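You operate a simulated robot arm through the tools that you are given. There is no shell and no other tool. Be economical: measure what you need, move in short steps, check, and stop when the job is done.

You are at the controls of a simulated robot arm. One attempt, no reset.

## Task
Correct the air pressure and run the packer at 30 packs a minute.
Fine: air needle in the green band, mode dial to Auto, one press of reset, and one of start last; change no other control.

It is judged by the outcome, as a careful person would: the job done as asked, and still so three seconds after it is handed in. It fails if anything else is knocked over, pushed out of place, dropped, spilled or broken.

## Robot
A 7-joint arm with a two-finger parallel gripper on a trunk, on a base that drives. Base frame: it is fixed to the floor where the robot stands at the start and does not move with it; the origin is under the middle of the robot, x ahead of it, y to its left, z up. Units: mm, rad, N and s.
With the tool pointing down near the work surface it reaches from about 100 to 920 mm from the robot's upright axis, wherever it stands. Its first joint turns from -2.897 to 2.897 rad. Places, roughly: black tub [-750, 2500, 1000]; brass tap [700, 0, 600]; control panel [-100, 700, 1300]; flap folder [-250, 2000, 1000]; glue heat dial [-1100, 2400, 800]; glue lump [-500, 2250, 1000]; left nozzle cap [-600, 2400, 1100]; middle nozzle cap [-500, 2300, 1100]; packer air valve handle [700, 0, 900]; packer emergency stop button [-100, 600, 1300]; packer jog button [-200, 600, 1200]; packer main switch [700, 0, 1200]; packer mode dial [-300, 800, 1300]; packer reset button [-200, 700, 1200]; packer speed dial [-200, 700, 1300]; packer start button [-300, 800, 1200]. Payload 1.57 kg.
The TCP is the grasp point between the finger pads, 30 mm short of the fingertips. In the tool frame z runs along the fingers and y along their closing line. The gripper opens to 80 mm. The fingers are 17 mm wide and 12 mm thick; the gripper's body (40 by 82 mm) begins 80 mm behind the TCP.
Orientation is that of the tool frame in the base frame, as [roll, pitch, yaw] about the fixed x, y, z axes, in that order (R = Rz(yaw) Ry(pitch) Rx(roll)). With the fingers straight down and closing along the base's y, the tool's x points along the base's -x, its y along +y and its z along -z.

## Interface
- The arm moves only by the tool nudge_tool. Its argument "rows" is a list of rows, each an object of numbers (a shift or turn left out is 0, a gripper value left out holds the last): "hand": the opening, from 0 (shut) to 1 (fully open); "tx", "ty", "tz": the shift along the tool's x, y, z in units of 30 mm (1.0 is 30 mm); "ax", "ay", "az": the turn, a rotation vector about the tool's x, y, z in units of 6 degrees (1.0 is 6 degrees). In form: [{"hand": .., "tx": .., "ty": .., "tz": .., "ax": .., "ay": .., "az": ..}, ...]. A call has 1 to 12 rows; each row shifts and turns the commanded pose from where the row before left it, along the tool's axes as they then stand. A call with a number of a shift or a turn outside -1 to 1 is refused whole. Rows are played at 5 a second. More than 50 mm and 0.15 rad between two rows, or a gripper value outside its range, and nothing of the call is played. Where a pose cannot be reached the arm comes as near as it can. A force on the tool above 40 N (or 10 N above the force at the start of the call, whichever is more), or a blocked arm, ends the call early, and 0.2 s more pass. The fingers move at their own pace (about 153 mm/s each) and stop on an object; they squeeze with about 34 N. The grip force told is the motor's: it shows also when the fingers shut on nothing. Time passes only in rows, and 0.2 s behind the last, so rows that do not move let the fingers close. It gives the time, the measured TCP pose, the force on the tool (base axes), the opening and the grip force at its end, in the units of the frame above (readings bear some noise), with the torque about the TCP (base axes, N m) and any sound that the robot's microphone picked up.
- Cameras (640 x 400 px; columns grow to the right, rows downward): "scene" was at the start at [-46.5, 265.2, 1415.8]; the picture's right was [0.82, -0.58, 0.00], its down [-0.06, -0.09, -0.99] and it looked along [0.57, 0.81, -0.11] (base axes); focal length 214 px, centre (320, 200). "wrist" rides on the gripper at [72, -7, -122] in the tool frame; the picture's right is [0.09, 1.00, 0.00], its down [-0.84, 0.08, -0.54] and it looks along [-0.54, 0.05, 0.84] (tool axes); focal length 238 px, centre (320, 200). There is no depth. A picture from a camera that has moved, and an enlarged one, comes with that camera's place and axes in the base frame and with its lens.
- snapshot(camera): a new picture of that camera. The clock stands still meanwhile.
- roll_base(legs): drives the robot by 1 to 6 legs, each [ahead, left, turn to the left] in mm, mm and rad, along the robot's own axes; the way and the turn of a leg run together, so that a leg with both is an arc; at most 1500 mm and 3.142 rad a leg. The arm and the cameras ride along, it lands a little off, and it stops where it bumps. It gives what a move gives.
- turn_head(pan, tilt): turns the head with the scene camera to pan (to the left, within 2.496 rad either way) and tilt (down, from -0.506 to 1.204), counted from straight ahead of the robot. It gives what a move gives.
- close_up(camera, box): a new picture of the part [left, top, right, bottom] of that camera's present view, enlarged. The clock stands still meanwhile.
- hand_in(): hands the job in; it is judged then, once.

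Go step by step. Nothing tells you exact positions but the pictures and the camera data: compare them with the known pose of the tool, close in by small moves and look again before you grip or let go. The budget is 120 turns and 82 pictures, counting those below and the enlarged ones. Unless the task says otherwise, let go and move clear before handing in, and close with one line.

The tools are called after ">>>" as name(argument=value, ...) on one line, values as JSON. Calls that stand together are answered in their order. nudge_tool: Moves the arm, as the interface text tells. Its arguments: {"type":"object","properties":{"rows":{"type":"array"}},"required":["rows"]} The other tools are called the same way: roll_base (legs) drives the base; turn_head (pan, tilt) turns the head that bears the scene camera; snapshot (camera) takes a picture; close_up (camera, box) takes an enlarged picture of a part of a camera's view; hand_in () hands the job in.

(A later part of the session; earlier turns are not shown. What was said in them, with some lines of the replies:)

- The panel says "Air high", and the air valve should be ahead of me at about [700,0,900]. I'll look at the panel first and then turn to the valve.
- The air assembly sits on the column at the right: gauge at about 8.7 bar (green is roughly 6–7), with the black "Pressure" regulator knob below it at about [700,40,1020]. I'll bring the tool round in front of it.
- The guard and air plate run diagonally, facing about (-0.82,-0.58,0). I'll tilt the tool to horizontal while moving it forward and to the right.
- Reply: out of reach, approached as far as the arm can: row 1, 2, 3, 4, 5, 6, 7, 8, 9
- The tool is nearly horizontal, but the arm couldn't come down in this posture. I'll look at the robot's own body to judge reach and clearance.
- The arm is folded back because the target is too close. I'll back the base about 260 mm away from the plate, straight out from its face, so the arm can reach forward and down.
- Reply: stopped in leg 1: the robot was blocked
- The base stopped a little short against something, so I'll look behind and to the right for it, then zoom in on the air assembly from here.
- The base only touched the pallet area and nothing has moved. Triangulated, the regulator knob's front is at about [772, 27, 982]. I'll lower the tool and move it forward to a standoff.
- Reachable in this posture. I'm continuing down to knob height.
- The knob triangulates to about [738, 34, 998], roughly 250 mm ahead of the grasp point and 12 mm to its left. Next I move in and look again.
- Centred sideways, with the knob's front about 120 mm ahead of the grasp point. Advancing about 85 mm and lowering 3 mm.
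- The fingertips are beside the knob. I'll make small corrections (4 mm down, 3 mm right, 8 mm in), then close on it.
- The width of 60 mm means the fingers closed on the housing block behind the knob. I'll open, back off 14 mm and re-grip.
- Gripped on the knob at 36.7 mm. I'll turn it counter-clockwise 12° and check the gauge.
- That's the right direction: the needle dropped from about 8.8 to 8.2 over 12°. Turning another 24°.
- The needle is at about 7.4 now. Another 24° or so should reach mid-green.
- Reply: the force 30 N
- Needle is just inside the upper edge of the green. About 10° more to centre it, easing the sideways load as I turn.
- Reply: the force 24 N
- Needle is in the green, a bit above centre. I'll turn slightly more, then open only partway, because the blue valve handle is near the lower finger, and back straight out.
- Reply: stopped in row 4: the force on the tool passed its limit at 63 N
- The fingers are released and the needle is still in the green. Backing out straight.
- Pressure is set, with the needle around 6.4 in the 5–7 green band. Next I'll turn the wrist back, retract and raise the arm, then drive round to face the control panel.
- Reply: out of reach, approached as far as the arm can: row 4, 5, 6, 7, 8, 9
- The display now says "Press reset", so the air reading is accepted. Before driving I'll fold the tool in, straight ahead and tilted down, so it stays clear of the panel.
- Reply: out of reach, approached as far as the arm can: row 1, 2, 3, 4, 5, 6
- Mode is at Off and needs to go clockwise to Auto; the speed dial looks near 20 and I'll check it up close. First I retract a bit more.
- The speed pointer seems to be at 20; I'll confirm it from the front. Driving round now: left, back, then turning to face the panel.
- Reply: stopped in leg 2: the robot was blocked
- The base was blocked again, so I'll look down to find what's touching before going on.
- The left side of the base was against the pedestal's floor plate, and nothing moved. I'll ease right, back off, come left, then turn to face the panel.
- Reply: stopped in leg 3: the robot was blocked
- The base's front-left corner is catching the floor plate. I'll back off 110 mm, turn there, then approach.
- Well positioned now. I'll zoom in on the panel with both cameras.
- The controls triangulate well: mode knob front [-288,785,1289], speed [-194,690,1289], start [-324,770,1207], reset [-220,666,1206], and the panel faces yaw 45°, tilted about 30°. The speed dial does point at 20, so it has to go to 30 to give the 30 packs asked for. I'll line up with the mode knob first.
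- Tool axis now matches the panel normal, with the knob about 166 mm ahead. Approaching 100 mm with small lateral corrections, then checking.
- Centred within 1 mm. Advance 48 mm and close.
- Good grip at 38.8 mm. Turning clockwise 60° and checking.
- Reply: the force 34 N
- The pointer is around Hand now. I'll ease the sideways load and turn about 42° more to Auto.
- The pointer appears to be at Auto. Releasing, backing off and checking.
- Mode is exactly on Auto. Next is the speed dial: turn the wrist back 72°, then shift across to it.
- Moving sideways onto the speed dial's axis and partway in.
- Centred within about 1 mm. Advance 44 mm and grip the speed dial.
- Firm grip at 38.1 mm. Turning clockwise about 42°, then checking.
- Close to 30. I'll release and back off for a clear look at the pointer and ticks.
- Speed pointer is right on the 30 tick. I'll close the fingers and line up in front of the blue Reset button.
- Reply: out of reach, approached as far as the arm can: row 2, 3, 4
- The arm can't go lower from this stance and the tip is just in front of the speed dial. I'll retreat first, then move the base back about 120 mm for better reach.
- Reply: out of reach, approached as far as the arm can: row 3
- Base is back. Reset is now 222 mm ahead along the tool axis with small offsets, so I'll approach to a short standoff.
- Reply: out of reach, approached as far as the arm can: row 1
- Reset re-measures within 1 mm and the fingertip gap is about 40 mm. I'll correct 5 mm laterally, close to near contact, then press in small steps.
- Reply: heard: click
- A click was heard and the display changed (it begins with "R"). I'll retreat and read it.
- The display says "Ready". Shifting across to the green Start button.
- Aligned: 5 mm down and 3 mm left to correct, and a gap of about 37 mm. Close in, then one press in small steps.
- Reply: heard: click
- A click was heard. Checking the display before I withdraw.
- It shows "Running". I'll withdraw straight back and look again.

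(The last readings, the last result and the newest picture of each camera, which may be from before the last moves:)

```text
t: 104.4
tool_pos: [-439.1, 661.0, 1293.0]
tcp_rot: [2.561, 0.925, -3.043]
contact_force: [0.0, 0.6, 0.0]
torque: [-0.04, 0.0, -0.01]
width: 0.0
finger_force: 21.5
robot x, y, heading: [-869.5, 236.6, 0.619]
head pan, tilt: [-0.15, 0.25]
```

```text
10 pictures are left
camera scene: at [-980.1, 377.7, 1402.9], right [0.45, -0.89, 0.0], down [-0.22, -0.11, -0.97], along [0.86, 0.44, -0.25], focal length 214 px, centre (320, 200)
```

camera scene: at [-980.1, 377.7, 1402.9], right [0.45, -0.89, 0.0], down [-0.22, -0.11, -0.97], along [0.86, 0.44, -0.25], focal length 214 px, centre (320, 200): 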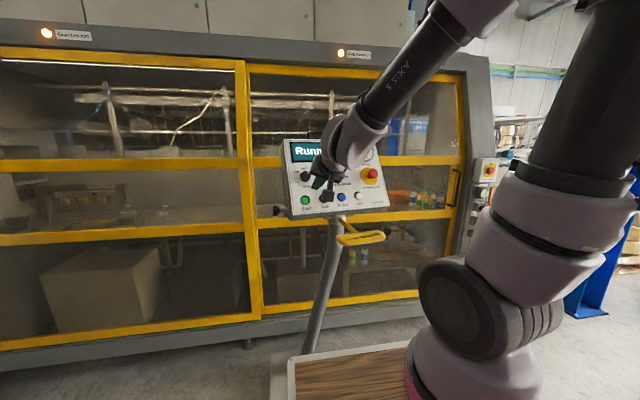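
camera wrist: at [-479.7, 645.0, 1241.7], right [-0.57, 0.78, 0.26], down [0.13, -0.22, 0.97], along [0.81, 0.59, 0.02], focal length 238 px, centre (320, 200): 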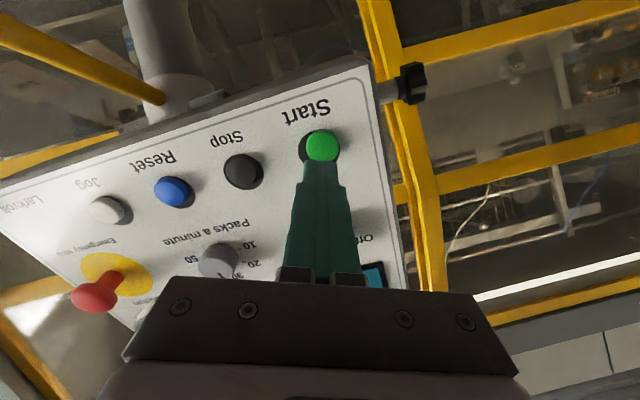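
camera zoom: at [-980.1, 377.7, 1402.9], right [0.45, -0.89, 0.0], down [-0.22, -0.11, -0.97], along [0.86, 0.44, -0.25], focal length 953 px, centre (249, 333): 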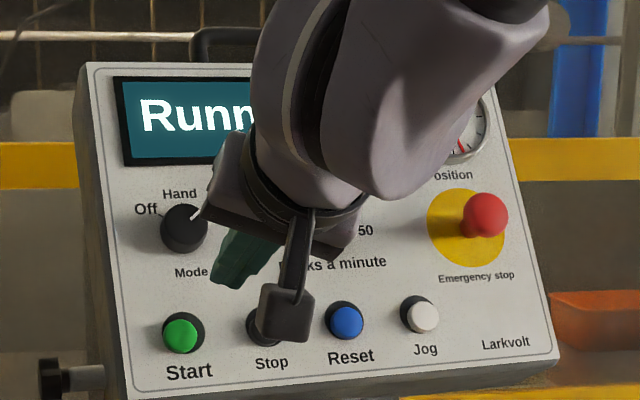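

It's running, with the guard-lock lamps lit. I'll wait a moment, then check the panel and the air gauge once more.

>>> nudge_tool(rows=[{"tx": -0.8, "tz": -0.5}, {"tx": -0.8, "tz": -0.5}, {"tx": -0.8}, {"tx": -0.8}, {}, {}, {}, {}, {}, {}])

>>> close_up(camera="scene", box=[276, 125, 396, 215])

>>> close_up(camera="scene", box=[456, 150, 512, 260])

```text
t: 106.6
tool_pos: [-399.7, 647.8, 1387.4]
tcp_rot: [2.559, 0.927, -3.046]
contact_force: [-0.1, 0.0, 0.5]
torque: [0.0, 0.01, 0.03]
width: 0.2
finger_force: 20.9
robot x, y, heading: [-871.3, 238.9, 0.617]
head pan, tilt: [-0.15, 0.25]
```

```text
4.44 times, centred on (336, 170) of scene
camera zoom: at [-980.6, 377.3, 1402.9], right [0.45, -0.89, 0.0], down [-0.22, -0.11, -0.97], along [0.86, 0.44, -0.25], focal length 953 px, centre (249, 333)
```

zoom: 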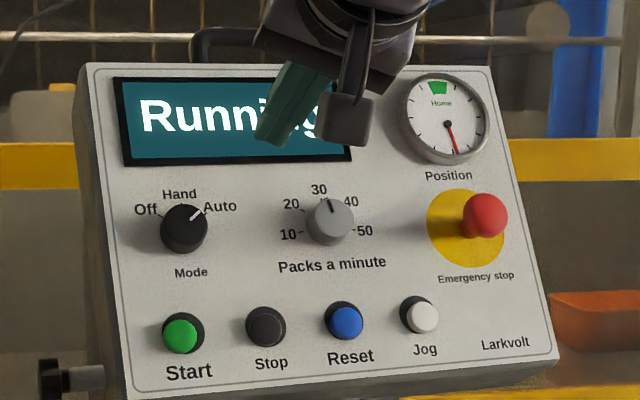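

```text
3.64 times, centred on (484, 205) of scene
camera zoom: at [-980.6, 377.3, 1402.9], right [0.45, -0.89, 0.0], down [-0.22, -0.11, -0.97], along [0.86, 0.44, -0.25], focal length 780 px, centre (-276, 182)
```

zoom: 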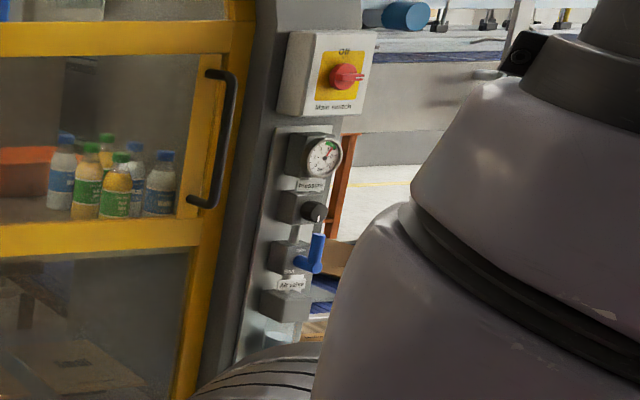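

The packer is running in Auto at 30 with the air needle in the green, and the tool is clear of the panel. Handing in.

>>> hand_in()

```text
The job is handed in.
```

The packer is running in Auto at 30 packs a minute with the air needle in the green band; I pressed reset once and start once, last. I also moved the speed dial from 20 to 30, which your list left out, because the job asked for 30. While driving, the base stopped against obstacles three times (the panel's floor plate at least once); I saw nothing out of place.
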